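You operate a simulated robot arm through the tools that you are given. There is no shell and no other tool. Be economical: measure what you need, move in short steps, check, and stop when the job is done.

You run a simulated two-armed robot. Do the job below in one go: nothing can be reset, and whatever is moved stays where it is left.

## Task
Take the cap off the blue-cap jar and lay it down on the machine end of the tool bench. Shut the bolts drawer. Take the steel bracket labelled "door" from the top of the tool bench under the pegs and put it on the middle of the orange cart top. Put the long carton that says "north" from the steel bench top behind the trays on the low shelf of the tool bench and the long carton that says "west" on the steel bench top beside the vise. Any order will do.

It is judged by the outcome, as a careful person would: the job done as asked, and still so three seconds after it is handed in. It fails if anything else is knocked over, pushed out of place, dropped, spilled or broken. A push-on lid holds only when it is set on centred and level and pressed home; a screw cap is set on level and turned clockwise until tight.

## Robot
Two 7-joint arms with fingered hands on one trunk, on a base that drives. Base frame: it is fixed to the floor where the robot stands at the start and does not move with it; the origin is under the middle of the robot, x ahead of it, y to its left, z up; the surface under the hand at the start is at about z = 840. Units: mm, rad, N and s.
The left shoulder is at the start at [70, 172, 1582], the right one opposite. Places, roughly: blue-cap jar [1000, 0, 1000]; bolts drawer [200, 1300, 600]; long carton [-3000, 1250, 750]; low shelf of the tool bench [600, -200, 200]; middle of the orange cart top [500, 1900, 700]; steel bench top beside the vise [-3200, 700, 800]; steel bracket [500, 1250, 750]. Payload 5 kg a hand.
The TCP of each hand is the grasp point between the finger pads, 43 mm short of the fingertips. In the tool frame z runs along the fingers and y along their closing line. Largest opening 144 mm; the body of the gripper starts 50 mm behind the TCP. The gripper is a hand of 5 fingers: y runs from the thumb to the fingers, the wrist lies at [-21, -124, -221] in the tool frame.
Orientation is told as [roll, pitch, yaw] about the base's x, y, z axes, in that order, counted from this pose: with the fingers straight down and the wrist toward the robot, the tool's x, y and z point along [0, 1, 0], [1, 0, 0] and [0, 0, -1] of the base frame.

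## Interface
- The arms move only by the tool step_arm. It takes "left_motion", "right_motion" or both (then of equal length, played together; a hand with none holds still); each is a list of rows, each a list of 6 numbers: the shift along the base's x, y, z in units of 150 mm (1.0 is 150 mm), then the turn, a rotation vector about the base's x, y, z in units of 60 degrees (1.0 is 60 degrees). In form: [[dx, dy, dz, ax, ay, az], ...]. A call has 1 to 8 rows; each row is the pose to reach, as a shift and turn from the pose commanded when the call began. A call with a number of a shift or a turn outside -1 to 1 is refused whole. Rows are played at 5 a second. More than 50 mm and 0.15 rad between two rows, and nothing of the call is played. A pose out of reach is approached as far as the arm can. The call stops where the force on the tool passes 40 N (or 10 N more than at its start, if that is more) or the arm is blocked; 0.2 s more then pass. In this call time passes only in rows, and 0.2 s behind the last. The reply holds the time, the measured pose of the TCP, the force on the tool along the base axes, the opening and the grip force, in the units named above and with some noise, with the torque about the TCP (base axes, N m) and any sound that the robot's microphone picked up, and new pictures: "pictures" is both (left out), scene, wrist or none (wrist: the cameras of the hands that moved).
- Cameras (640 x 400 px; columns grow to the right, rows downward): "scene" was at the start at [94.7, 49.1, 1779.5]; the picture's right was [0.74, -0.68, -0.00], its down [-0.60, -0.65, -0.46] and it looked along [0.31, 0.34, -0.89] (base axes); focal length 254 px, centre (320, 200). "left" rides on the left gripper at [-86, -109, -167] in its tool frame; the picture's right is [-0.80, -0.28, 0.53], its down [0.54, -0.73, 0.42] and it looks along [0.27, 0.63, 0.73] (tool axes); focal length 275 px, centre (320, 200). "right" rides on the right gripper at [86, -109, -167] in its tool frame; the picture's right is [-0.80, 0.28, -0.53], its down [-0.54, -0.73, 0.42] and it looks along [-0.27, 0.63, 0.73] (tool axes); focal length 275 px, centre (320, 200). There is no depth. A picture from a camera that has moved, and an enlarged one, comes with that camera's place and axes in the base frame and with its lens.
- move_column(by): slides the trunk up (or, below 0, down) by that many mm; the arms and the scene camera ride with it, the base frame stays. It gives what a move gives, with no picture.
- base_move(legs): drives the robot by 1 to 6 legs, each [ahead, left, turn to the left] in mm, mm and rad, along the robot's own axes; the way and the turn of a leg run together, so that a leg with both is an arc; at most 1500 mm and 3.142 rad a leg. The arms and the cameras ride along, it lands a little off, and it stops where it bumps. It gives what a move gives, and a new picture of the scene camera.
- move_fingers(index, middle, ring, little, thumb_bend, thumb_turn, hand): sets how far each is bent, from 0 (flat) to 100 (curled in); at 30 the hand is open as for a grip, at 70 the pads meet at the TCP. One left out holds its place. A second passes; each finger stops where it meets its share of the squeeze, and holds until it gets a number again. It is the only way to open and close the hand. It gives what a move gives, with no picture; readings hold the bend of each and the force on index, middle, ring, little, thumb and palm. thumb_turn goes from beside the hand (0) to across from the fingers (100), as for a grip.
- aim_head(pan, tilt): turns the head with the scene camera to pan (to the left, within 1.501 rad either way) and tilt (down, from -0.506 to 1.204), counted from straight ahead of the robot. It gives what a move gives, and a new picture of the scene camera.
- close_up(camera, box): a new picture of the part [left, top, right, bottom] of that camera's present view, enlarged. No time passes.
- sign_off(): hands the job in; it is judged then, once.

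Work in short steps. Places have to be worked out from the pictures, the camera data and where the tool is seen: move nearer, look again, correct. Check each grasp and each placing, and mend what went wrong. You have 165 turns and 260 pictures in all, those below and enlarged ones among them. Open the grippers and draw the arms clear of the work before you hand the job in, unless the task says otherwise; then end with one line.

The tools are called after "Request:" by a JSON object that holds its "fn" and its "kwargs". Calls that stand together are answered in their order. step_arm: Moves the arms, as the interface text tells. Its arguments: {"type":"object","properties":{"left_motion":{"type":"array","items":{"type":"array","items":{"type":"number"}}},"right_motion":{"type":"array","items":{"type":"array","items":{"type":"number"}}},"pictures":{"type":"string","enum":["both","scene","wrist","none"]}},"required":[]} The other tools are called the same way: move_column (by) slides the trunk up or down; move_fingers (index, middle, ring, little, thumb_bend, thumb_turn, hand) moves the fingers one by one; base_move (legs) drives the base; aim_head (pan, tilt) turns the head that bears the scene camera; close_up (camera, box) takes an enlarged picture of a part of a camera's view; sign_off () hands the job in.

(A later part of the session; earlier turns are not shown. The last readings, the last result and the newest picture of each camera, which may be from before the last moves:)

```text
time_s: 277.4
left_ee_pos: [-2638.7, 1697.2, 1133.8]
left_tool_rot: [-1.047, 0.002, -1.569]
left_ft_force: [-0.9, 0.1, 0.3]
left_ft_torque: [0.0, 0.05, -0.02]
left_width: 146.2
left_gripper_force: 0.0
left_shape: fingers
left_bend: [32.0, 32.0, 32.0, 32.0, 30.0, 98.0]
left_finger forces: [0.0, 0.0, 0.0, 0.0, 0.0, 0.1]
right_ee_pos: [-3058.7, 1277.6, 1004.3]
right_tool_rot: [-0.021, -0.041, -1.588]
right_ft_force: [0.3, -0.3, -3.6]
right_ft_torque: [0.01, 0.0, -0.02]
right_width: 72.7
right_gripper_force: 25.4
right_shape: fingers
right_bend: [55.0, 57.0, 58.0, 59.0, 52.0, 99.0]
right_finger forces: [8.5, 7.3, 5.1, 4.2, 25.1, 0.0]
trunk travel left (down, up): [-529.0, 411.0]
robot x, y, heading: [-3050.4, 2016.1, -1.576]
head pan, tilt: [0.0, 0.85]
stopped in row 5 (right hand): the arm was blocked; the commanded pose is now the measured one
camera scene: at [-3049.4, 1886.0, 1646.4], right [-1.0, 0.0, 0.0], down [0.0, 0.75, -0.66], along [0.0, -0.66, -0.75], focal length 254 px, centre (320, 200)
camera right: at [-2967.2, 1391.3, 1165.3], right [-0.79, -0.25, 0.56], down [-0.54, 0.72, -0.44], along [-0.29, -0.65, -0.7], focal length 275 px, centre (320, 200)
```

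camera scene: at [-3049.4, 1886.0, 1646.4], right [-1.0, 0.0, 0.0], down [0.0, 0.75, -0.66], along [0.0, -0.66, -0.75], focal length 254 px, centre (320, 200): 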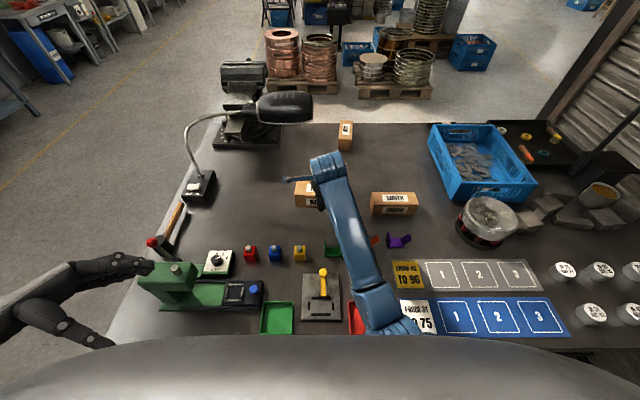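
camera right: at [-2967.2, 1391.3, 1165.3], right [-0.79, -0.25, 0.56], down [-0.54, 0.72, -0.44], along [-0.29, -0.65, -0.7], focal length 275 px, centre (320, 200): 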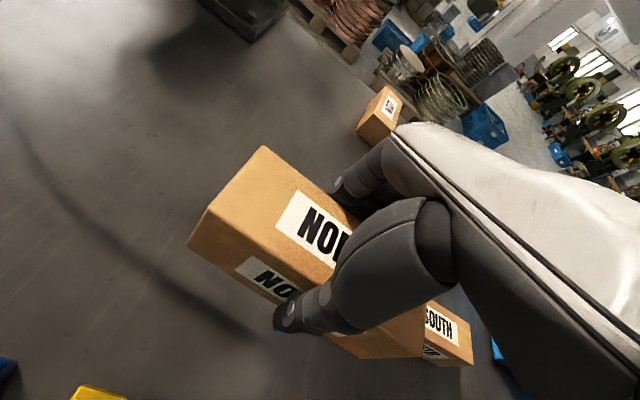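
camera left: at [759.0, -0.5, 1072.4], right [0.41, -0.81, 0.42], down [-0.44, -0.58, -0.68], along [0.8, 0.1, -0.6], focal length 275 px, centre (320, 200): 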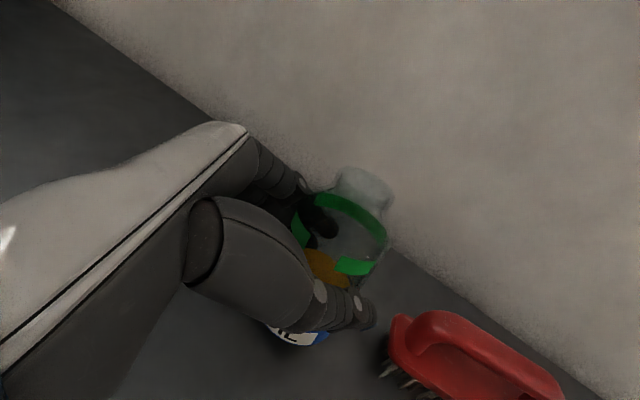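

NORTH is held. Back away and drive to the tool bench's front for a look at the low shelf.

Request:
{"fn": "base_move", "kwargs": {"legs": [[-600, 0, 0], [0, 1350, 0], [1400, 0, 0], [1350, 0, 0], [0, 0, 1.57], [550, 0, 0]]}}

Request:
{"fn": "aim_head", "kwargs": {"pan": 0.0, "tilt": 0.5}}

```text
time_s: 306.8
left_ee_pos: [-796.2, 315.8, 1136.2]
left_tool_rot: [-1.048, -0.002, 0.026]
left_ft_force: [0.2, 0.5, 0.1]
left_ft_torque: [-0.01, 0.02, 0.01]
left_width: 146.0
left_gripper_force: 0.1
left_shape: fingers
left_bend: [32.0, 32.0, 32.0, 32.0, 30.0, 98.0]
left_finger forces: [0.0, 0.0, 0.0, 0.0, 0.1, 0.1]
right_ee_pos: [-368.2, -94.1, 1005.2]
right_tool_rot: [-0.019, -0.043, 0.005]
right_ft_force: [-0.5, -0.5, -2.8]
right_ft_torque: [0.03, -0.01, 0.0]
right_width: 71.7
right_gripper_force: 23.5
right_shape: fingers
right_bend: [55.0, 57.0, 58.0, 60.0, 53.0, 99.0]
right_finger forces: [8.1, 6.9, 4.8, 3.7, 23.6, 0.0]
trunk travel left (down, up): [-529.0, 411.0]
robot x, y, heading: [-1105.8, -97.8, 0.023]
head pan, tilt: [0.0, 0.85]
camera scene: at [-974.8, -97.6, 1646.6], right [0.02, -1.0, 0.0], down [-0.75, -0.01, -0.66], along [0.66, 0.01, -0.75], focal length 254 px, centre (320, 200)
```

scene: 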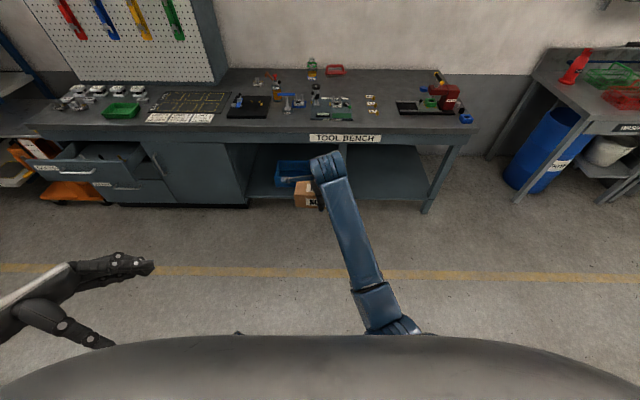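

```text
time_s: 307.6
left_ee_pos: [-797.4, 316.5, 1135.4]
left_tool_rot: [-1.047, 0.002, 0.027]
left_ft_force: [0.0, -0.5, -0.1]
left_ft_torque: [-0.04, -0.05, 0.02]
left_width: 146.0
left_gripper_force: 0.1
left_shape: fingers
left_bend: [32.0, 32.0, 32.0, 32.0, 30.0, 98.0]
left_finger forces: [0.1, 0.0, 0.1, 0.0, 0.1, 0.0]
right_ee_pos: [-367.3, -94.8, 1005.1]
right_tool_rot: [-0.02, -0.041, 0.003]
right_ft_force: [0.1, 0.2, -3.9]
right_ft_torque: [0.02, 0.01, -0.01]
right_width: 72.3
right_gripper_force: 22.9
right_shape: fingers
right_bend: [55.0, 57.0, 58.0, 60.0, 53.0, 99.0]
right_finger forces: [8.2, 6.8, 4.9, 3.7, 23.7, 0.0]
trunk travel left (down, up): [-529.0, 411.0]
robot x, y, heading: [-1104.4, -100.0, 0.019]
head pan, tilt: [0.0, 0.499]
camera scene: at [-961.3, -97.4, 1676.4], right [0.02, -1.0, 0.0], down [-0.48, -0.01, -0.88], along [0.88, 0.02, -0.48], focal length 254 px, centre (320, 200)
```

scene: 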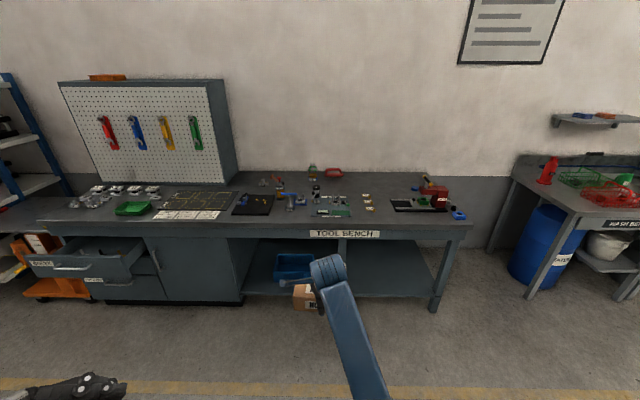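

Lower the trunk fully and look straight into the low shelf.

Request:
{"fn": "move_fingers", "kwargs": {"hand": "right", "index": 66, "middle": 66, "ring": 66, "little": 66, "thumb_bend": 66}}

Request:
{"fn": "move_column", "kwargs": {"by": -525}}

Request:
{"fn": "aim_head", "kwargs": {"pan": 0.0, "tilt": 0.35}}

Request:
{"fn": "close_up", "kwargs": {"camera": "scene", "box": [180, 130, 500, 330]}}

```text
time_s: 308.6
left_ee_pos: [-796.0, 316.3, 1134.5]
left_tool_rot: [-1.048, 0.002, 0.026]
left_ft_force: [-0.2, 0.3, -0.8]
left_ft_torque: [0.02, -0.01, 0.01]
left_width: 146.1
left_gripper_force: 0.1
left_shape: fingers
left_bend: [32.0, 32.0, 32.0, 32.0, 30.0, 98.0]
left_finger forces: [0.0, 0.1, 0.0, 0.2, 0.1, 0.0]
right_ee_pos: [-369.0, -94.5, 1003.6]
right_tool_rot: [-0.02, -0.042, 0.003]
right_ft_force: [-0.1, -0.3, -4.0]
right_ft_torque: [-0.02, -0.02, 0.01]
right_width: 72.1
right_gripper_force: 34.5
right_shape: fingers
right_bend: [56.0, 60.0, 60.0, 62.0, 52.0, 98.0]
right_finger forces: [11.9, 9.8, 7.1, 5.6, 34.5, 0.0]
trunk travel left (down, up): [-529.0, 411.0]
robot x, y, heading: [-1104.5, -102.4, 0.021]
head pan, tilt: [0.0, 0.499]
```

```text
refused: -525 is not a number from -400 to 400
```

```text
time_s: 309.3
left_ee_pos: [-797.1, 315.7, 1136.5]
left_tool_rot: [-1.048, 0.001, 0.026]
left_ft_force: [1.2, -0.6, 0.2]
left_ft_torque: [-0.02, -0.01, -0.01]
left_width: 146.1
left_gripper_force: 0.0
left_shape: fingers
left_bend: [32.0, 32.0, 32.0, 32.0, 30.0, 98.0]
left_finger forces: [0.0, 0.0, 0.0, 0.0, 0.0, 0.0]
right_ee_pos: [-368.3, -93.6, 1004.2]
right_tool_rot: [-0.018, -0.044, 0.004]
right_ft_force: [-0.1, 0.8, -2.9]
right_ft_torque: [0.04, -0.04, -0.01]
right_width: 71.9
right_gripper_force: 34.8
right_shape: fingers
right_bend: [56.0, 60.0, 60.0, 62.0, 52.0, 98.0]
right_finger forces: [11.9, 9.8, 7.1, 5.5, 34.5, 0.0]
trunk travel left (down, up): [-529.0, 411.0]
robot x, y, heading: [-1105.7, -101.3, 0.021]
head pan, tilt: [0.0, 0.351]
camera scene: at [-959.3, -97.3, 1690.2], right [0.02, -1.0, 0.0], down [-0.34, -0.01, -0.94], along [0.94, 0.02, -0.34], focal length 254 px, centre (320, 200)
```

scene: 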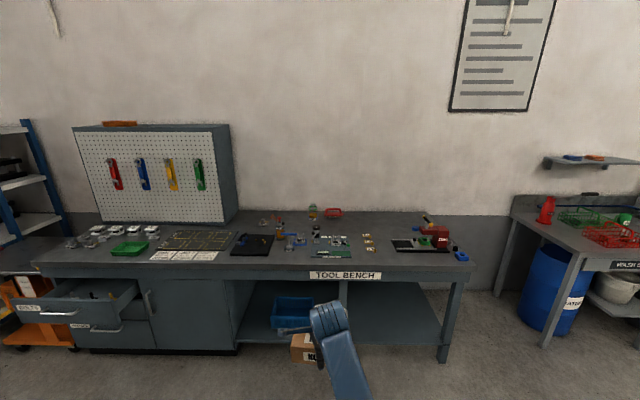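

```text
2.00 times, centred on (340, 230) of scene
camera zoom: at [-959.3, -97.3, 1690.2], right [0.02, -1.0, 0.0], down [-0.34, -0.01, -0.94], along [0.94, 0.02, -0.34], focal length 509 px, centre (280, 140)
```

zoom: 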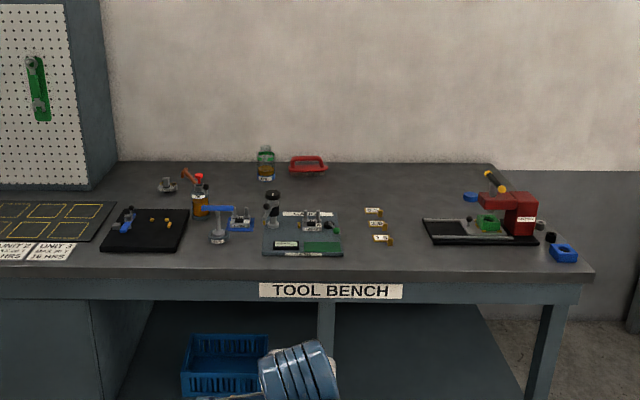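

Max 400 per call: lower in two moves, then look.

Request:
{"fn": "move_column", "kwargs": {"by": -400}}

Request:
{"fn": "move_column", "kwargs": {"by": -120}}

Request:
{"fn": "aim_head", "kwargs": {"pan": 0.0, "tilt": 0.4}}

Request:
{"fn": "close_up", "kwargs": {"camera": "scene", "box": [160, 100, 480, 300]}}

```text
time_s: 313.1
left_ee_pos: [-797.3, 316.5, 734.5]
left_tool_rot: [-1.047, 0.0, 0.027]
left_ft_force: [0.1, 1.1, 0.8]
left_ft_torque: [-0.01, 0.06, 0.0]
left_width: 146.0
left_gripper_force: 0.0
left_shape: fingers
left_bend: [32.0, 32.0, 32.0, 32.0, 30.0, 98.0]
left_finger forces: [0.0, 0.0, 0.0, 0.0, 0.0, 0.1]
right_ee_pos: [-368.6, -94.3, 603.7]
right_tool_rot: [-0.019, -0.042, 0.003]
right_ft_force: [0.2, 0.1, -3.1]
right_ft_torque: [0.01, -0.05, 0.01]
right_width: 72.2
right_gripper_force: 34.4
right_shape: fingers
right_bend: [56.0, 60.0, 60.0, 62.0, 52.0, 98.0]
right_finger forces: [12.0, 9.8, 7.1, 5.6, 34.6, 0.0]
trunk travel left (down, up): [-129.0, 811.0]
robot x, y, heading: [-1105.2, -102.4, 0.021]
head pan, tilt: [0.0, 0.351]
```

```text
time_s: 314.6
left_ee_pos: [-797.3, 317.8, 615.2]
left_tool_rot: [-1.048, 0.0, 0.027]
left_ft_force: [0.6, 0.6, -0.7]
left_ft_torque: [-0.04, 0.02, 0.0]
left_width: 146.0
left_gripper_force: 0.0
left_shape: fingers
left_bend: [32.0, 32.0, 32.0, 32.0, 30.0, 98.0]
left_finger forces: [0.1, 0.1, 0.0, 0.1, 0.1, 0.1]
right_ee_pos: [-368.2, -94.0, 485.0]
right_tool_rot: [-0.019, -0.044, 0.003]
right_ft_force: [0.1, 0.4, -2.9]
right_ft_torque: [-0.02, -0.01, -0.01]
right_width: 71.9
right_gripper_force: 34.7
right_shape: fingers
right_bend: [56.0, 60.0, 60.0, 62.0, 52.0, 98.0]
right_finger forces: [12.0, 9.8, 7.1, 5.6, 34.5, 0.1]
trunk travel left (down, up): [-9.0, 931.0]
robot x, y, heading: [-1103.2, -103.9, 0.017]
head pan, tilt: [0.0, 0.351]
```

```text
time_s: 315.2
left_ee_pos: [-797.5, 316.7, 615.7]
left_tool_rot: [-1.047, 0.0, 0.026]
left_ft_force: [-0.9, 0.8, 0.0]
left_ft_torque: [0.03, 0.01, 0.01]
left_width: 146.0
left_gripper_force: 0.0
left_shape: fingers
left_bend: [32.0, 32.0, 32.0, 32.0, 30.0, 98.0]
left_finger forces: [0.0, 0.1, 0.0, 0.0, 0.1, 0.0]
right_ee_pos: [-369.2, -94.4, 484.7]
right_tool_rot: [-0.019, -0.043, 0.002]
right_ft_force: [0.0, 0.1, -2.2]
right_ft_torque: [0.01, -0.04, 0.0]
right_width: 71.9
right_gripper_force: 34.8
right_shape: fingers
right_bend: [56.0, 60.0, 60.0, 62.0, 52.0, 98.0]
right_finger forces: [11.8, 9.9, 7.1, 5.6, 34.6, 0.0]
trunk travel left (down, up): [-9.0, 931.0]
robot x, y, heading: [-1104.8, -103.8, 0.016]
head pan, tilt: [0.0, 0.4]
camera scene: at [-960.0, -97.4, 1165.7], right [0.02, -1.0, 0.0], down [-0.39, -0.01, -0.92], along [0.92, 0.02, -0.39], focal length 254 px, centre (320, 200)
```

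scene: 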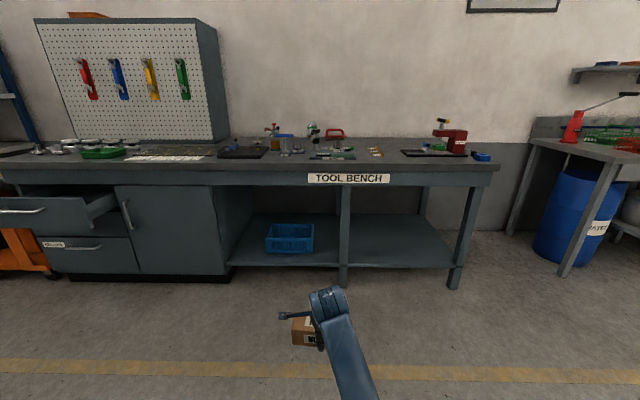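

```text
2.00 times, centred on (320, 200) of scene
camera zoom: at [-960.0, -97.4, 1165.7], right [0.02, -1.0, 0.0], down [-0.39, -0.01, -0.92], along [0.92, 0.02, -0.39], focal length 509 px, centre (320, 200)
```

zoom: 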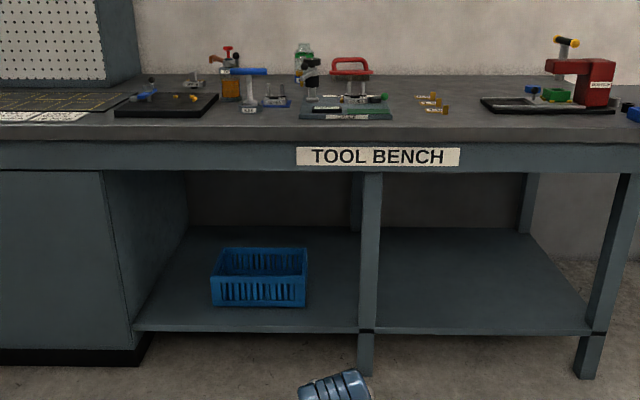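

The tray occupies x≈453–683, y≈−20–291, z to ≈280 on a shelf at z≈180; apron bottom z≈728. I'll shape the arm here in free space to the needed low pose and inspect the elbow before driving in.

Request:
{"fn": "step_arm", "kwargs": {"right_motion": [[0, 0, -0.25, 0.01, 0.02, 0], [0, 0, -0.5, 0.02, 0.04, 0], [0, 0, -0.75, 0.02, 0.04, 0], [0, 0, -1, 0.02, 0.04, 0]], "pictures": "none"}}

Request:
{"fn": "aim_head", "kwargs": {"pan": -0.2, "tilt": 1.1}}

Request:
{"fn": "close_up", "kwargs": {"camera": "left", "box": [0, 0, 640, 400]}}

```text
time_s: 316.4
left_ee_pos: [-797.6, 315.5, 615.3]
left_tool_rot: [-1.043, 0.003, 0.027]
left_ft_force: [-1.4, 0.9, -0.6]
left_ft_torque: [-0.03, -0.03, 0.12]
left_width: 145.9
left_gripper_force: 0.0
left_shape: fingers
left_bend: [32.0, 32.0, 32.0, 32.0, 30.0, 98.0]
left_finger forces: [0.0, 0.1, 0.0, 0.1, 0.1, 0.1]
right_ee_pos: [-333.6, -134.2, 359.2]
right_tool_rot: [-0.053, -0.061, -0.009]
right_ft_force: [-0.9, 2.5, -2.7]
right_ft_torque: [-0.19, -0.08, -0.04]
right_width: 71.7
right_gripper_force: 33.7
right_shape: fingers
right_bend: [56.0, 60.0, 61.0, 63.0, 53.0, 98.0]
right_finger forces: [11.8, 9.6, 6.9, 5.2, 33.9, 0.1]
trunk travel left (down, up): [-9.0, 931.0]
robot x, y, heading: [-1101.2, -102.8, 0.017]
head pan, tilt: [0.0, 0.4]
stopped in row 4 (right hand): the arm was blocked; the commanded pose is now the measured one
```

```text
time_s: 317.5
left_ee_pos: [-793.8, 313.6, 616.8]
left_tool_rot: [-1.042, 0.005, 0.026]
left_ft_force: [-0.3, 0.0, 0.8]
left_ft_torque: [0.0, 0.02, 0.02]
left_width: 146.0
left_gripper_force: 0.1
left_shape: fingers
left_bend: [32.0, 32.0, 32.0, 32.0, 30.0, 98.0]
left_finger forces: [0.0, 0.0, 0.1, 0.0, 0.0, 0.0]
right_ee_pos: [-333.4, -137.6, 354.8]
right_tool_rot: [-0.051, -0.053, -0.007]
right_ft_force: [-0.3, -0.3, -3.8]
right_ft_torque: [-0.02, -0.01, 0.03]
right_width: 71.5
right_gripper_force: 33.9
right_shape: fingers
right_bend: [56.0, 60.0, 61.0, 63.0, 53.0, 98.0]
right_finger forces: [11.8, 9.6, 6.9, 5.5, 33.8, 0.0]
trunk travel left (down, up): [-9.0, 931.0]
robot x, y, heading: [-1104.8, -99.8, 0.019]
head pan, tilt: [-0.201, 1.1]
camera scene: at [-986.3, -115.3, 1108.7], right [-0.18, -0.98, 0.0], down [-0.88, 0.16, -0.45], along [0.44, -0.08, -0.89], focal length 254 px, centre (320, 200)
```

scene: 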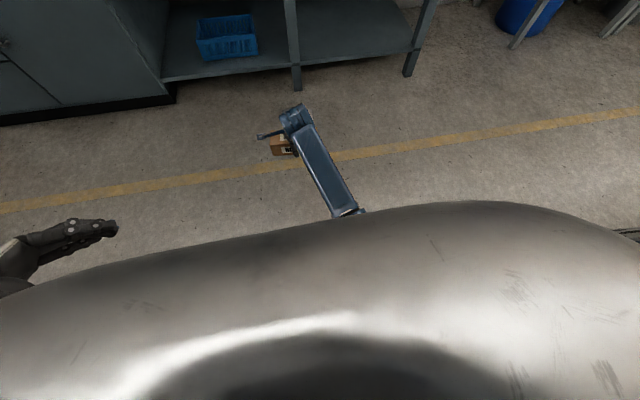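

```text
1.00 times, centred on (320, 200) of left (not enlarged: the box is as wide or as high as the picture)
camera zoom: at [-905.8, 413.4, 775.7], right [-0.26, -0.87, 0.42], down [-0.73, -0.11, -0.68], along [0.64, -0.48, -0.6], focal length 275 px, centre (320, 200)
```

zoom: 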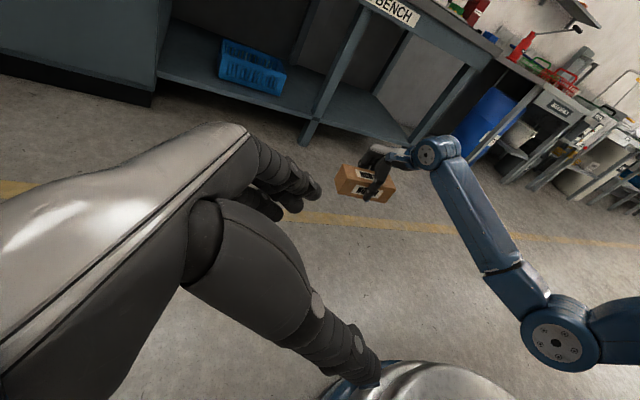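

The left camera shows the right elbow nicely low (z≈455), so the arm passes under the apron. Test lowering further with a slightly turned hand (more natural).

Request:
{"fn": "step_arm", "kwargs": {"right_motion": [[0, 0, 0, 0.01, 0.01, 0.1], [0, 0, 0, 0.03, 0.03, 0.2], [0, 0, 0, 0.05, 0.05, 0.3], [0, 0, 0, 0.05, 0.05, 0.4]], "pictures": "none"}}

Request:
{"fn": "step_arm", "kwargs": {"right_motion": [[0, 0.1, -0.2, 0, 0, 0], [0, 0.2, -0.4, 0, 0, 0], [0, 0.25, -0.6, 0, 0, 0], [0, 0.25, -0.8, 0, 0, 0]], "pictures": "none"}}

Request:
{"fn": "close_up", "kwargs": {"camera": "left", "box": [0, 0, 640, 400]}}

```text
time_s: 318.5
left_ee_pos: [-796.2, 315.8, 614.8]
left_tool_rot: [-1.047, 0.0, 0.025]
left_ft_force: [-0.7, 0.0, -0.1]
left_ft_torque: [0.0, 0.06, 0.01]
left_width: 145.9
left_gripper_force: 0.0
left_shape: fingers
left_bend: [32.0, 32.0, 32.0, 32.0, 30.0, 98.0]
left_finger forces: [0.0, 0.0, 0.0, 0.0, 0.1, 0.0]
right_ee_pos: [-340.3, -128.4, 355.0]
right_tool_rot: [0.015, -0.008, 0.412]
right_ft_force: [0.1, -0.4, -2.8]
right_ft_torque: [0.0, 0.02, -0.03]
right_width: 72.0
right_gripper_force: 33.7
right_shape: fingers
right_bend: [56.0, 60.0, 61.0, 63.0, 53.0, 98.0]
right_finger forces: [11.8, 9.5, 6.8, 5.4, 33.5, 0.0]
trunk travel left (down, up): [-9.0, 931.0]
robot x, y, heading: [-1101.5, -102.1, 0.018]
head pan, tilt: [-0.201, 1.1]
```

```text
time_s: 319.5
left_ee_pos: [-797.6, 315.7, 615.6]
left_tool_rot: [-1.048, 0.002, 0.026]
left_ft_force: [-0.9, 0.2, 0.0]
left_ft_torque: [-0.02, 0.02, -0.03]
left_width: 146.0
left_gripper_force: 0.1
left_shape: fingers
left_bend: [32.0, 32.0, 32.0, 32.0, 30.0, 98.0]
left_finger forces: [0.1, 0.1, 0.0, 0.0, 0.0, 0.2]
right_ee_pos: [-338.8, -90.5, 234.2]
right_tool_rot: [0.015, -0.011, 0.411]
right_ft_force: [0.6, -0.7, -3.4]
right_ft_torque: [-0.04, 0.02, 0.01]
right_width: 71.9
right_gripper_force: 33.2
right_shape: fingers
right_bend: [56.0, 60.0, 61.0, 63.0, 53.0, 98.0]
right_finger forces: [11.6, 9.4, 6.7, 5.4, 33.0, 0.0]
trunk travel left (down, up): [-9.0, 931.0]
robot x, y, heading: [-1105.2, -100.8, 0.025]
head pan, tilt: [-0.201, 1.1]
```

```text
1.00 times, centred on (320, 200) of left (not enlarged: the box is as wide or as high as the picture)
camera zoom: at [-908.2, 416.3, 773.8], right [-0.26, -0.87, 0.42], down [-0.72, -0.11, -0.68], along [0.64, -0.48, -0.6], focal length 275 px, centre (320, 200)
```

zoom: 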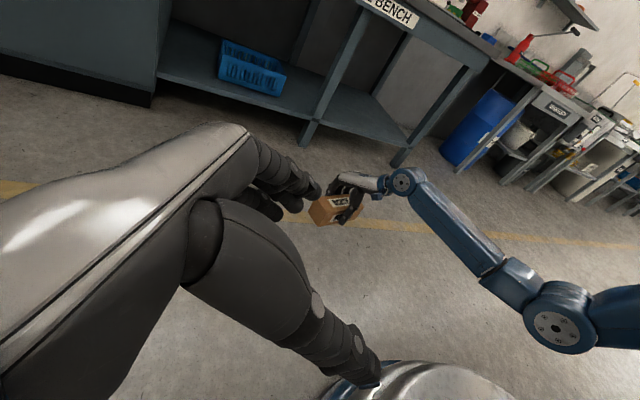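

Feasible down to z≈234 with yaw 0.41. Now raise it back to ~365 (clearing the tray), extend a little, and raise the left hand above bench height.

Request:
{"fn": "step_arm", "kwargs": {"right_motion": [[0, 0, 0.22, 0, 0, 0], [0, 0, 0.44, 0, 0, 0], [0.1, 0, 0.66, 0, 0, 0], [0.2, 0, 0.88, 0, 0, 0], [0.27, 0, 0.9, 0, 0, 0]], "left_motion": [[0, 0, 0.2, 0, 0, 0], [0, 0, 0.4, 0, 0, 0], [0, 0, 0.6, 0, 0, 0], [0, 0, 0.8, 0, 0, 0], [0, 0, 1, 0, 0, 0]], "pictures": "none"}}

Request:
{"fn": "step_arm", "kwargs": {"left_motion": [[0, 0, 0.25, 0, 0, 0], [0, 0, 0.5, 0, 0, 0], [0, 0, 0.75, 0, 0, 0], [0, 0, 1, 0, 0, 0]], "pictures": "none"}}

Request:
{"fn": "step_arm", "kwargs": {"left_motion": [[0, 0, 0.25, 0, 0, 0], [0, 0, 0.5, 0, 0, 0], [0, 0, 0.75, 0, 0, 0]], "pictures": "none"}}

Request:
{"fn": "aim_head", "kwargs": {"pan": 0.0, "tilt": 0.7}}

```text
time_s: 320.7
left_ee_pos: [-795.6, 315.2, 764.2]
left_tool_rot: [-1.046, 0.002, 0.026]
left_ft_force: [0.1, 0.2, 0.2]
left_ft_torque: [-0.01, -0.01, -0.01]
left_width: 145.9
left_gripper_force: 0.0
left_shape: fingers
left_bend: [32.0, 32.0, 32.0, 32.0, 30.0, 98.0]
left_finger forces: [0.0, 0.0, 0.1, 0.0, 0.1, 0.0]
right_ee_pos: [-298.9, -89.2, 369.3]
right_tool_rot: [0.017, -0.006, 0.41]
right_ft_force: [0.9, -0.5, -4.2]
right_ft_torque: [0.02, -0.03, -0.03]
right_width: 72.2
right_gripper_force: 32.5
right_shape: fingers
right_bend: [56.0, 60.0, 61.0, 63.0, 53.0, 98.0]
right_finger forces: [11.6, 9.2, 6.7, 5.3, 32.6, 0.1]
trunk travel left (down, up): [-9.0, 931.0]
robot x, y, heading: [-1103.0, -101.2, 0.021]
head pan, tilt: [-0.201, 1.1]
```

```text
time_s: 321.7
left_ee_pos: [-795.9, 316.6, 914.9]
left_tool_rot: [-1.047, 0.002, 0.027]
left_ft_force: [0.6, 0.1, -0.3]
left_ft_torque: [-0.03, -0.03, 0.0]
left_width: 146.4
left_gripper_force: 0.1
left_shape: fingers
left_bend: [32.0, 32.0, 32.0, 32.0, 30.0, 98.0]
left_finger forces: [0.0, 0.0, 0.0, 0.0, 0.1, 0.1]
right_ee_pos: [-298.6, -89.8, 368.8]
right_tool_rot: [0.016, -0.009, 0.411]
right_ft_force: [0.6, 0.3, -3.3]
right_ft_torque: [0.01, -0.04, -0.01]
right_width: 71.6
right_gripper_force: 32.3
right_shape: fingers
right_bend: [56.0, 60.0, 61.0, 63.0, 53.0, 98.0]
right_finger forces: [11.6, 9.3, 6.5, 5.1, 32.7, 0.1]
trunk travel left (down, up): [-9.0, 931.0]
robot x, y, heading: [-1106.6, -103.6, 0.019]
head pan, tilt: [-0.201, 1.1]
```

```text
time_s: 322.5
left_ee_pos: [-797.0, 315.7, 1029.7]
left_tool_rot: [-1.047, 0.001, 0.027]
left_ft_force: [0.4, 0.2, -0.3]
left_ft_torque: [0.04, -0.03, 0.0]
left_width: 145.8
left_gripper_force: 0.1
left_shape: fingers
left_bend: [32.0, 32.0, 32.0, 32.0, 30.0, 98.0]
left_finger forces: [0.1, 0.0, 0.0, 0.1, 0.0, 0.1]
right_ee_pos: [-298.0, -89.6, 369.8]
right_tool_rot: [0.015, -0.009, 0.411]
right_ft_force: [-0.4, 0.0, -2.9]
right_ft_torque: [0.0, 0.01, -0.01]
right_width: 71.9
right_gripper_force: 32.4
right_shape: fingers
right_bend: [56.0, 60.0, 61.0, 63.0, 53.0, 98.0]
right_finger forces: [11.6, 9.4, 6.6, 5.2, 32.6, 0.0]
trunk travel left (down, up): [-9.0, 931.0]
robot x, y, heading: [-1105.6, -103.7, 0.013]
head pan, tilt: [-0.201, 1.1]
```

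```text
time_s: 323.4
left_ee_pos: [-796.4, 314.7, 1029.4]
left_tool_rot: [-1.046, 0.0, 0.026]
left_ft_force: [-0.2, -0.1, -0.6]
left_ft_torque: [-0.02, 0.04, -0.03]
left_width: 146.0
left_gripper_force: 0.1
left_shape: fingers
left_bend: [32.0, 32.0, 32.0, 32.0, 30.0, 98.0]
left_finger forces: [0.1, 0.0, 0.0, 0.0, 0.1, 0.0]
right_ee_pos: [-299.1, -91.2, 369.5]
right_tool_rot: [0.015, -0.009, 0.41]
right_ft_force: [-0.3, 0.5, -3.5]
right_ft_torque: [0.01, 0.02, -0.03]
right_width: 72.0
right_gripper_force: 32.8
right_shape: fingers
right_bend: [56.0, 60.0, 61.0, 63.0, 53.0, 98.0]
right_finger forces: [11.6, 9.2, 6.5, 5.2, 32.6, 0.0]
trunk travel left (down, up): [-9.0, 931.0]
robot x, y, heading: [-1103.4, -102.3, 0.018]
head pan, tilt: [0.0, 0.7]
camera scene: at [-967.4, -97.8, 1138.7], right [0.02, -1.0, 0.0], down [-0.65, -0.01, -0.76], along [0.76, 0.01, -0.65], focal length 254 px, centre (320, 200)
```

scene: 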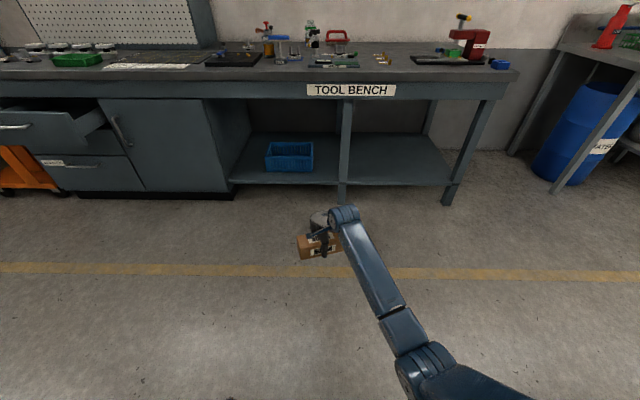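

Approach halfway and align laterally with the tray.

Request:
{"fn": "base_move", "kwargs": {"legs": [[0, 225, -0.018], [430, 0, 0]]}}

Request:
{"fn": "close_up", "kwargs": {"camera": "scene", "box": [200, 60, 440, 260]}}

Request:
{"fn": "close_up", "kwargs": {"camera": "right", "box": [0, 0, 640, 400]}}

```text
time_s: 327.3
left_ee_pos: [-356.8, 527.8, 1029.3]
left_tool_rot: [-1.046, 0.001, 0.004]
left_ft_force: [-0.1, 0.2, 0.4]
left_ft_torque: [-0.01, 0.0, -0.01]
left_width: 146.0
left_gripper_force: 0.1
left_shape: fingers
left_bend: [32.0, 32.0, 32.0, 32.0, 30.0, 98.0]
left_finger forces: [0.0, 0.1, 0.0, 0.0, 0.0, 0.1]
right_ee_pos: [131.8, 112.1, 369.2]
right_tool_rot: [0.016, -0.006, 0.39]
right_ft_force: [-0.2, 0.4, -3.9]
right_ft_torque: [0.02, -0.01, 0.0]
right_width: 72.0
right_gripper_force: 32.4
right_shape: fingers
right_bend: [56.0, 60.0, 61.0, 63.0, 53.0, 98.0]
right_finger forces: [11.7, 9.3, 6.6, 5.2, 32.6, 0.0]
trunk travel left (down, up): [-9.0, 931.0]
robot x, y, heading: [-675.6, 116.0, 0.001]
head pan, tilt: [0.0, 0.7]
camera scene: at [-536.8, 119.3, 1138.7], right [0.0, -1.0, 0.0], down [-0.64, 0.0, -0.76], along [0.76, 0.0, -0.64], focal length 254 px, centre (320, 200)
```

scene: 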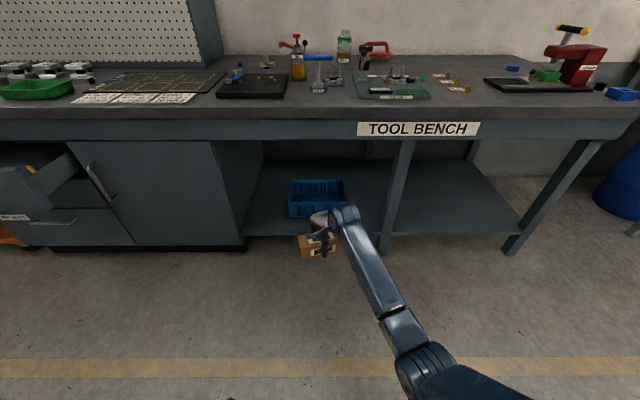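

```text
2.00 times, centred on (320, 160) of scene
camera zoom: at [-536.8, 119.3, 1138.7], right [0.0, -1.0, 0.0], down [-0.64, 0.0, -0.76], along [0.76, 0.0, -0.64], focal length 509 px, centre (320, 280)
```

zoom: 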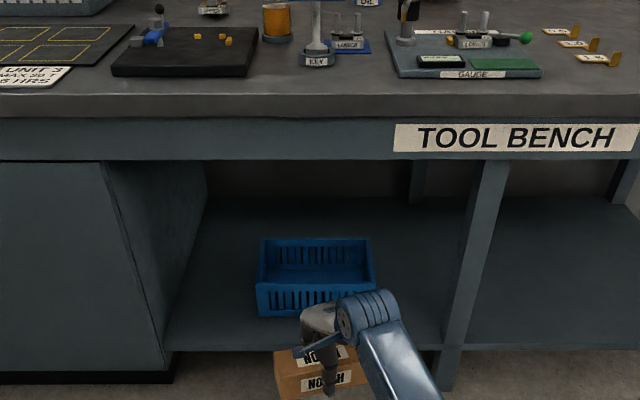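

```text
1.00 times, centred on (320, 200) of right (not enlarged: the box is as wide or as high as the picture)
camera zoom: at [-1.0, 148.7, 537.4], right [0.56, -0.64, 0.52], down [-0.47, -0.77, -0.44], along [0.68, 0.0, -0.73], focal length 275 px, centre (320, 200)
```

zoom: 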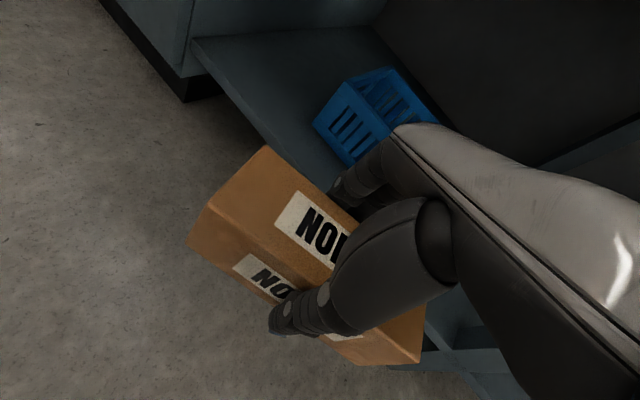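

Tray top is ≈305, so raise the carton 30 mm more, then drive in partway and check.

Request:
{"fn": "step_arm", "kwargs": {"right_motion": [[0, 0, 0.1, 0, 0, 0], [0, 0, 0.2, 0, 0, 0]], "pictures": "none"}}

Request:
{"fn": "base_move", "kwargs": {"legs": [[300, 0, 0]]}}

Request:
{"fn": "close_up", "kwargs": {"camera": "right", "box": [0, 0, 640, 400]}}

Request:
{"fn": "close_up", "kwargs": {"camera": "scene", "box": [200, 60, 440, 260]}}

```text
time_s: 327.9
left_ee_pos: [-358.7, 528.3, 1029.9]
left_tool_rot: [-1.046, 0.001, 0.004]
left_ft_force: [-0.3, 0.2, -0.8]
left_ft_torque: [-0.03, 0.0, -0.03]
left_width: 145.9
left_gripper_force: 0.1
left_shape: fingers
left_bend: [32.0, 32.0, 32.0, 32.0, 30.0, 98.0]
left_finger forces: [0.1, 0.1, 0.0, 0.1, 0.0, 0.0]
right_ee_pos: [133.0, 113.2, 399.2]
right_tool_rot: [0.015, -0.009, 0.39]
right_ft_force: [-0.3, -1.0, -3.9]
right_ft_torque: [0.03, -0.09, 0.0]
right_width: 71.8
right_gripper_force: 32.6
right_shape: fingers
right_bend: [56.0, 60.0, 61.0, 63.0, 53.0, 98.0]
right_finger forces: [11.5, 9.3, 6.6, 5.2, 32.4, 0.0]
trunk travel left (down, up): [-9.0, 931.0]
robot x, y, heading: [-672.1, 118.1, -0.004]
head pan, tilt: [0.0, 0.7]
```

```text
time_s: 329.9
left_ee_pos: [-61.7, 530.0, 1029.3]
left_tool_rot: [-1.045, 0.001, 0.007]
left_ft_force: [0.1, 0.4, 0.1]
left_ft_torque: [0.0, -0.01, -0.04]
left_width: 146.0
left_gripper_force: 0.0
left_shape: fingers
left_bend: [32.0, 32.0, 32.0, 32.0, 30.0, 98.0]
left_finger forces: [0.1, 0.0, 0.0, 0.0, 0.0, 0.1]
right_ee_pos: [429.1, 114.1, 398.3]
right_tool_rot: [0.014, -0.006, 0.393]
right_ft_force: [-0.1, -0.5, -3.8]
right_ft_torque: [0.03, -0.01, 0.01]
right_width: 72.0
right_gripper_force: 32.3
right_shape: fingers
right_bend: [56.0, 60.0, 61.0, 63.0, 53.0, 98.0]
right_finger forces: [11.5, 9.2, 6.6, 5.2, 32.6, 0.0]
trunk travel left (down, up): [-9.0, 931.0]
robot x, y, heading: [-377.6, 120.0, 0.006]
head pan, tilt: [0.0, 0.7]
camera scene: at [-239.4, 119.4, 1138.7], right [0.0, -1.0, 0.0], down [-0.65, 0.0, -0.76], along [0.76, 0.0, -0.65], focal length 254 px, centre (320, 200)
```

scene: 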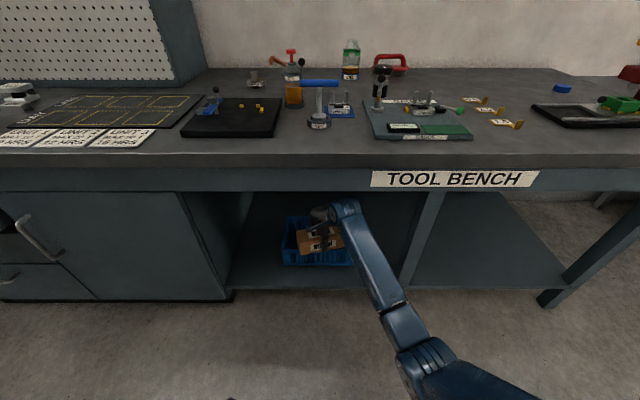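

```text
1.00 times, centred on (320, 200) of right (not enlarged: the box is as wide or as high as the picture)
camera zoom: at [297.0, 151.0, 566.7], right [0.57, -0.64, 0.52], down [-0.46, -0.77, -0.44], along [0.68, 0.01, -0.73], focal length 275 px, centre (320, 200)
```

zoom: 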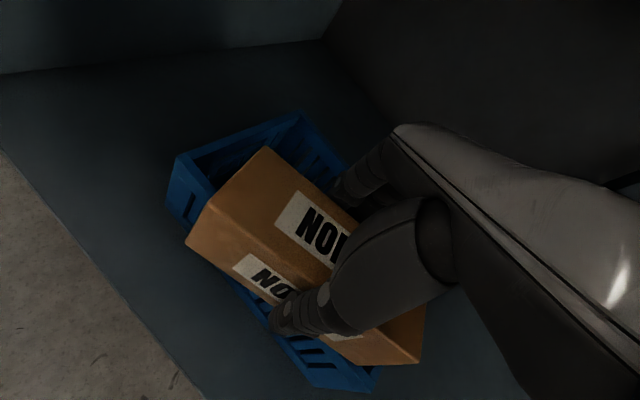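

```text
2.00 times, centred on (320, 160) of scene
camera zoom: at [-239.4, 119.4, 1138.7], right [0.0, -1.0, 0.0], down [-0.65, 0.0, -0.76], along [0.76, 0.0, -0.65], focal length 509 px, centre (320, 280)
```

zoom: 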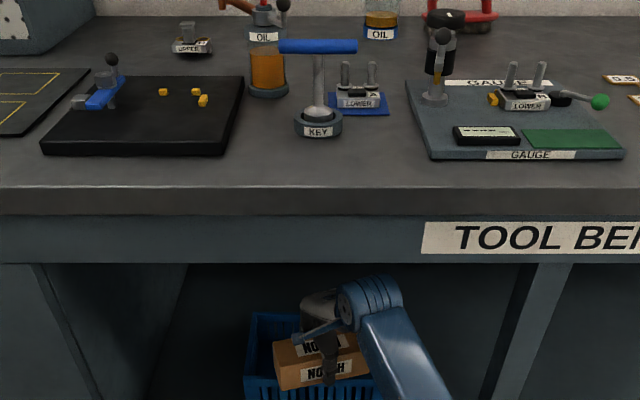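

Clear path. Drive in the remaining ~335 mm.

Request:
{"fn": "base_move", "kwargs": {"legs": [[335, 0, -0.006]]}}

Request:
{"fn": "close_up", "kwargs": {"camera": "right", "box": [0, 0, 640, 400]}}

```text
time_s: 332.2
left_ee_pos: [278.7, 526.9, 1028.8]
left_tool_rot: [-1.046, 0.002, 0.003]
left_ft_force: [0.2, -0.5, -0.5]
left_ft_torque: [-0.02, 0.01, -0.02]
left_width: 146.1
left_gripper_force: 0.0
left_shape: fingers
left_bend: [32.0, 32.0, 32.0, 32.0, 30.0, 98.0]
left_finger forces: [0.0, 0.0, 0.1, 0.0, 0.0, 0.0]
right_ee_pos: [768.3, 111.0, 397.3]
right_tool_rot: [0.016, -0.008, 0.387]
right_ft_force: [0.0, 0.7, -3.3]
right_ft_torque: [0.03, -0.05, 0.01]
right_width: 72.0
right_gripper_force: 32.6
right_shape: fingers
right_bend: [56.0, 60.0, 61.0, 63.0, 53.0, 98.0]
right_finger forces: [11.6, 9.3, 6.6, 5.1, 32.4, 0.0]
trunk travel left (down, up): [-9.0, 931.0]
robot x, y, heading: [-36.2, 116.2, -0.003]
head pan, tilt: [0.0, 0.7]
camera scene: at [99.3, 118.2, 1138.7], right [0.0, -1.0, 0.0], down [-0.65, 0.0, -0.76], along [0.76, 0.0, -0.65], focal length 254 px, centre (320, 200)
```

scene: 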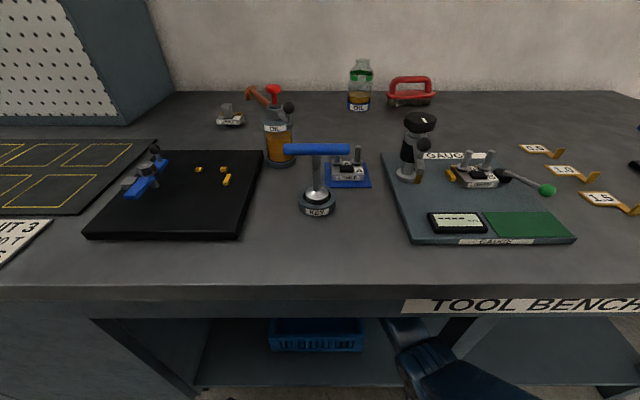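

```text
1.00 times, centred on (320, 200) of right (not enlarged: the box is as wide or as high as the picture)
camera zoom: at [635.9, 147.5, 566.7], right [0.56, -0.64, 0.52], down [-0.47, -0.77, -0.44], along [0.68, 0.0, -0.73], focal length 275 px, centre (320, 200)
```

zoom: 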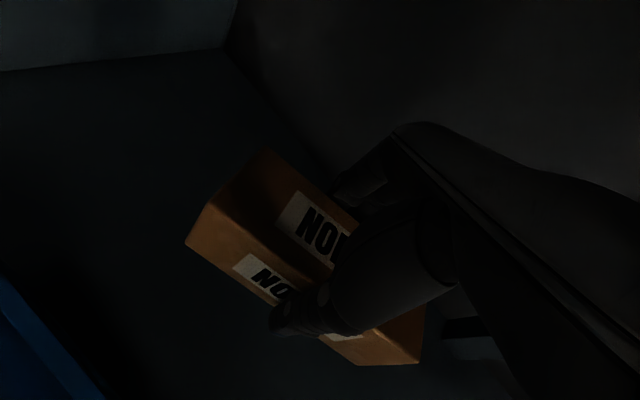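

Carton is behind the tray with margin. Lower.

Request:
{"fn": "step_arm", "kwargs": {"right_motion": [[0, 0, -0.2, 0, 0, 0], [0, 0, -0.4, 0, 0, 0], [0, 0, -0.6, 0, 0, 0], [0, 0, -0.8, 0, 0, 0], [0, 0, -0.98, 0, 0, 0]], "pictures": "wrist"}}

Request:
{"fn": "step_arm", "kwargs": {"right_motion": [[0, 0, -0.03, 0, 0, 0], [0, 0, -0.06, 0, 0, 0]], "pictures": "none"}}

```text
time_s: 333.4
left_ee_pos: [279.0, 528.1, 1028.8]
left_tool_rot: [-1.048, 0.003, 0.003]
left_ft_force: [0.0, 0.8, 0.7]
left_ft_torque: [-0.01, -0.02, -0.01]
left_width: 145.9
left_gripper_force: 0.0
left_shape: fingers
left_bend: [32.0, 32.0, 32.0, 32.0, 30.0, 98.0]
left_finger forces: [0.1, 0.1, 0.1, 0.0, 0.0, 0.1]
right_ee_pos: [768.7, 112.3, 252.3]
right_tool_rot: [0.016, -0.009, 0.389]
right_ft_force: [-0.3, 0.0, -2.9]
right_ft_torque: [-0.06, 0.0, 0.0]
right_width: 71.7
right_gripper_force: 32.8
right_shape: fingers
right_bend: [56.0, 60.0, 61.0, 63.0, 53.0, 98.0]
right_finger forces: [11.7, 9.2, 6.6, 5.2, 32.6, 0.1]
trunk travel left (down, up): [-9.0, 931.0]
robot x, y, heading: [-36.6, 118.5, -0.005]
head pan, tilt: [0.0, 0.7]
camera right: at [635.3, 148.1, 420.5], right [0.56, -0.64, 0.52], down [-0.47, -0.77, -0.44], along [0.68, 0.0, -0.73], focal length 275 px, centre (320, 200)
```

right: 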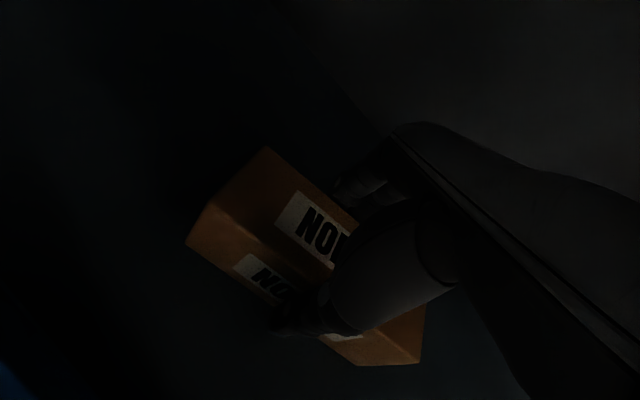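

```text
time_s: 334.0
left_ee_pos: [275.9, 528.0, 1030.4]
left_tool_rot: [-1.047, -0.002, 0.004]
left_ft_force: [0.2, 0.4, -0.2]
left_ft_torque: [0.05, -0.03, -0.01]
left_width: 146.0
left_gripper_force: 0.1
left_shape: fingers
left_bend: [32.0, 32.0, 32.0, 32.0, 30.0, 98.0]
left_finger forces: [0.1, 0.0, 0.0, 0.0, 0.0, 0.0]
right_ee_pos: [770.8, 111.9, 248.2]
right_tool_rot: [0.015, -0.015, 0.39]
right_ft_force: [-9.3, -1.1, 24.0]
right_ft_torque: [-0.52, -0.4, -0.22]
right_width: 72.2
right_gripper_force: 34.7
right_shape: fingers
right_bend: [57.0, 61.0, 61.0, 64.0, 53.0, 98.0]
right_finger forces: [10.9, 9.0, 6.3, 4.0, 39.9, 0.0]
trunk travel left (down, up): [-9.0, 931.0]
robot x, y, heading: [-38.7, 121.5, -0.002]
head pan, tilt: [0.0, 0.7]
```

Contact with the shelf. Relieve slightly, release, and raise.

Request:
{"fn": "step_arm", "kwargs": {"right_motion": [[0, 0, 0.03, 0, 0, 0]], "pictures": "none"}}

Request:
{"fn": "move_fingers", "kwargs": {"hand": "right", "index": 44, "middle": 44, "ring": 44, "little": 44, "thumb_bend": 40}}

Request:
{"fn": "step_arm", "kwargs": {"right_motion": [[0, 0, 0.1, 0, 0, 0], [0, 0, 0.3, 0, 0, 0], [0, 0, 0.5, 0, 0, 0], [0, 0, 0.7, 0, 0, 0], [0, 0, 0.9, 0, 0, 0], [0, 0, 1, 0, 0, 0]], "pictures": "wrist"}}

```text
time_s: 334.4
left_ee_pos: [277.2, 527.2, 1028.5]
left_tool_rot: [-1.049, 0.0, 0.004]
left_ft_force: [0.3, 0.2, -0.1]
left_ft_torque: [-0.04, 0.0, 0.01]
left_width: 146.0
left_gripper_force: 0.1
left_shape: fingers
left_bend: [32.0, 32.0, 32.0, 32.0, 30.0, 98.0]
left_finger forces: [0.0, 0.0, 0.0, 0.0, 0.1, 0.1]
right_ee_pos: [769.0, 112.1, 249.7]
right_tool_rot: [0.017, -0.01, 0.39]
right_ft_force: [3.9, 3.6, 11.6]
right_ft_torque: [-0.25, -0.79, 0.15]
right_width: 71.8
right_gripper_force: 35.4
right_shape: fingers
right_bend: [57.0, 60.0, 61.0, 64.0, 53.0, 98.0]
right_finger forces: [13.3, 10.9, 8.2, 5.8, 33.1, 0.0]
trunk travel left (down, up): [-9.0, 931.0]
robot x, y, heading: [-37.0, 117.4, -0.005]
head pan, tilt: [0.0, 0.7]
```

```text
time_s: 335.4
left_ee_pos: [278.4, 527.7, 1029.3]
left_tool_rot: [-1.047, 0.0, 0.003]
left_ft_force: [-0.2, 1.3, -0.1]
left_ft_torque: [-0.01, 0.02, 0.02]
left_width: 145.9
left_gripper_force: 0.1
left_shape: fingers
left_bend: [32.0, 32.0, 32.0, 32.0, 30.0, 98.0]
left_finger forces: [0.0, 0.0, 0.0, 0.0, 0.0, 0.1]
right_ee_pos: [767.9, 111.3, 246.9]
right_tool_rot: [0.016, -0.006, 0.389]
right_ft_force: [-0.6, 0.1, 0.3]
right_ft_torque: [-0.02, 0.0, 0.0]
right_width: 106.6
right_gripper_force: 0.1
right_shape: fingers
right_bend: [44.0, 44.0, 44.0, 44.0, 40.0, 100.0]
right_finger forces: [0.0, 0.0, 0.0, 0.0, 0.1, 0.0]
trunk travel left (down, up): [-9.0, 931.0]
robot x, y, heading: [-37.5, 117.9, -0.003]
head pan, tilt: [0.0, 0.7]
```

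```text
time_s: 336.8
left_ee_pos: [277.6, 527.0, 1028.5]
left_tool_rot: [-1.047, 0.0, 0.005]
left_ft_force: [0.1, -0.8, -0.2]
left_ft_torque: [0.0, 0.01, 0.01]
left_width: 146.4
left_gripper_force: 0.0
left_shape: fingers
left_bend: [32.0, 32.0, 32.0, 32.0, 30.0, 98.0]
left_finger forces: [0.0, 0.0, 0.0, 0.1, 0.0, 0.0]
right_ee_pos: [768.1, 109.3, 398.8]
right_tool_rot: [0.014, -0.007, 0.388]
right_ft_force: [-1.1, 0.0, -0.7]
right_ft_torque: [0.04, -0.01, 0.0]
right_width: 106.5
right_gripper_force: 0.0
right_shape: fingers
right_bend: [44.0, 44.0, 44.0, 44.0, 40.0, 100.0]
right_finger forces: [0.0, 0.1, 0.0, 0.0, 0.0, 0.0]
trunk travel left (down, up): [-9.0, 931.0]
robot x, y, heading: [-37.2, 116.8, 0.0]
head pan, tilt: [0.0, 0.7]
camera right: at [634.9, 145.9, 566.6], right [0.56, -0.64, 0.52], down [-0.47, -0.77, -0.44], along [0.68, 0.0, -0.73], focal length 275 px, centre (320, 200)
```

right: 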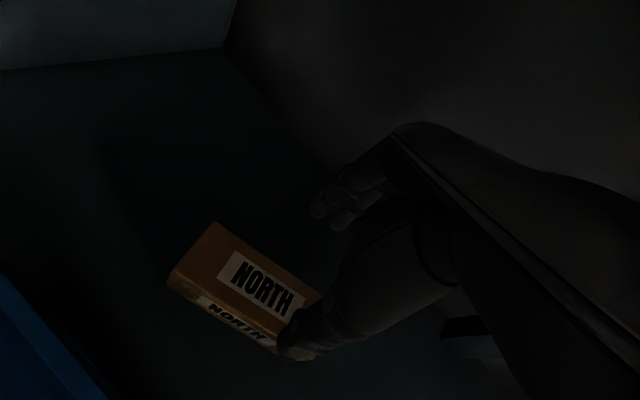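

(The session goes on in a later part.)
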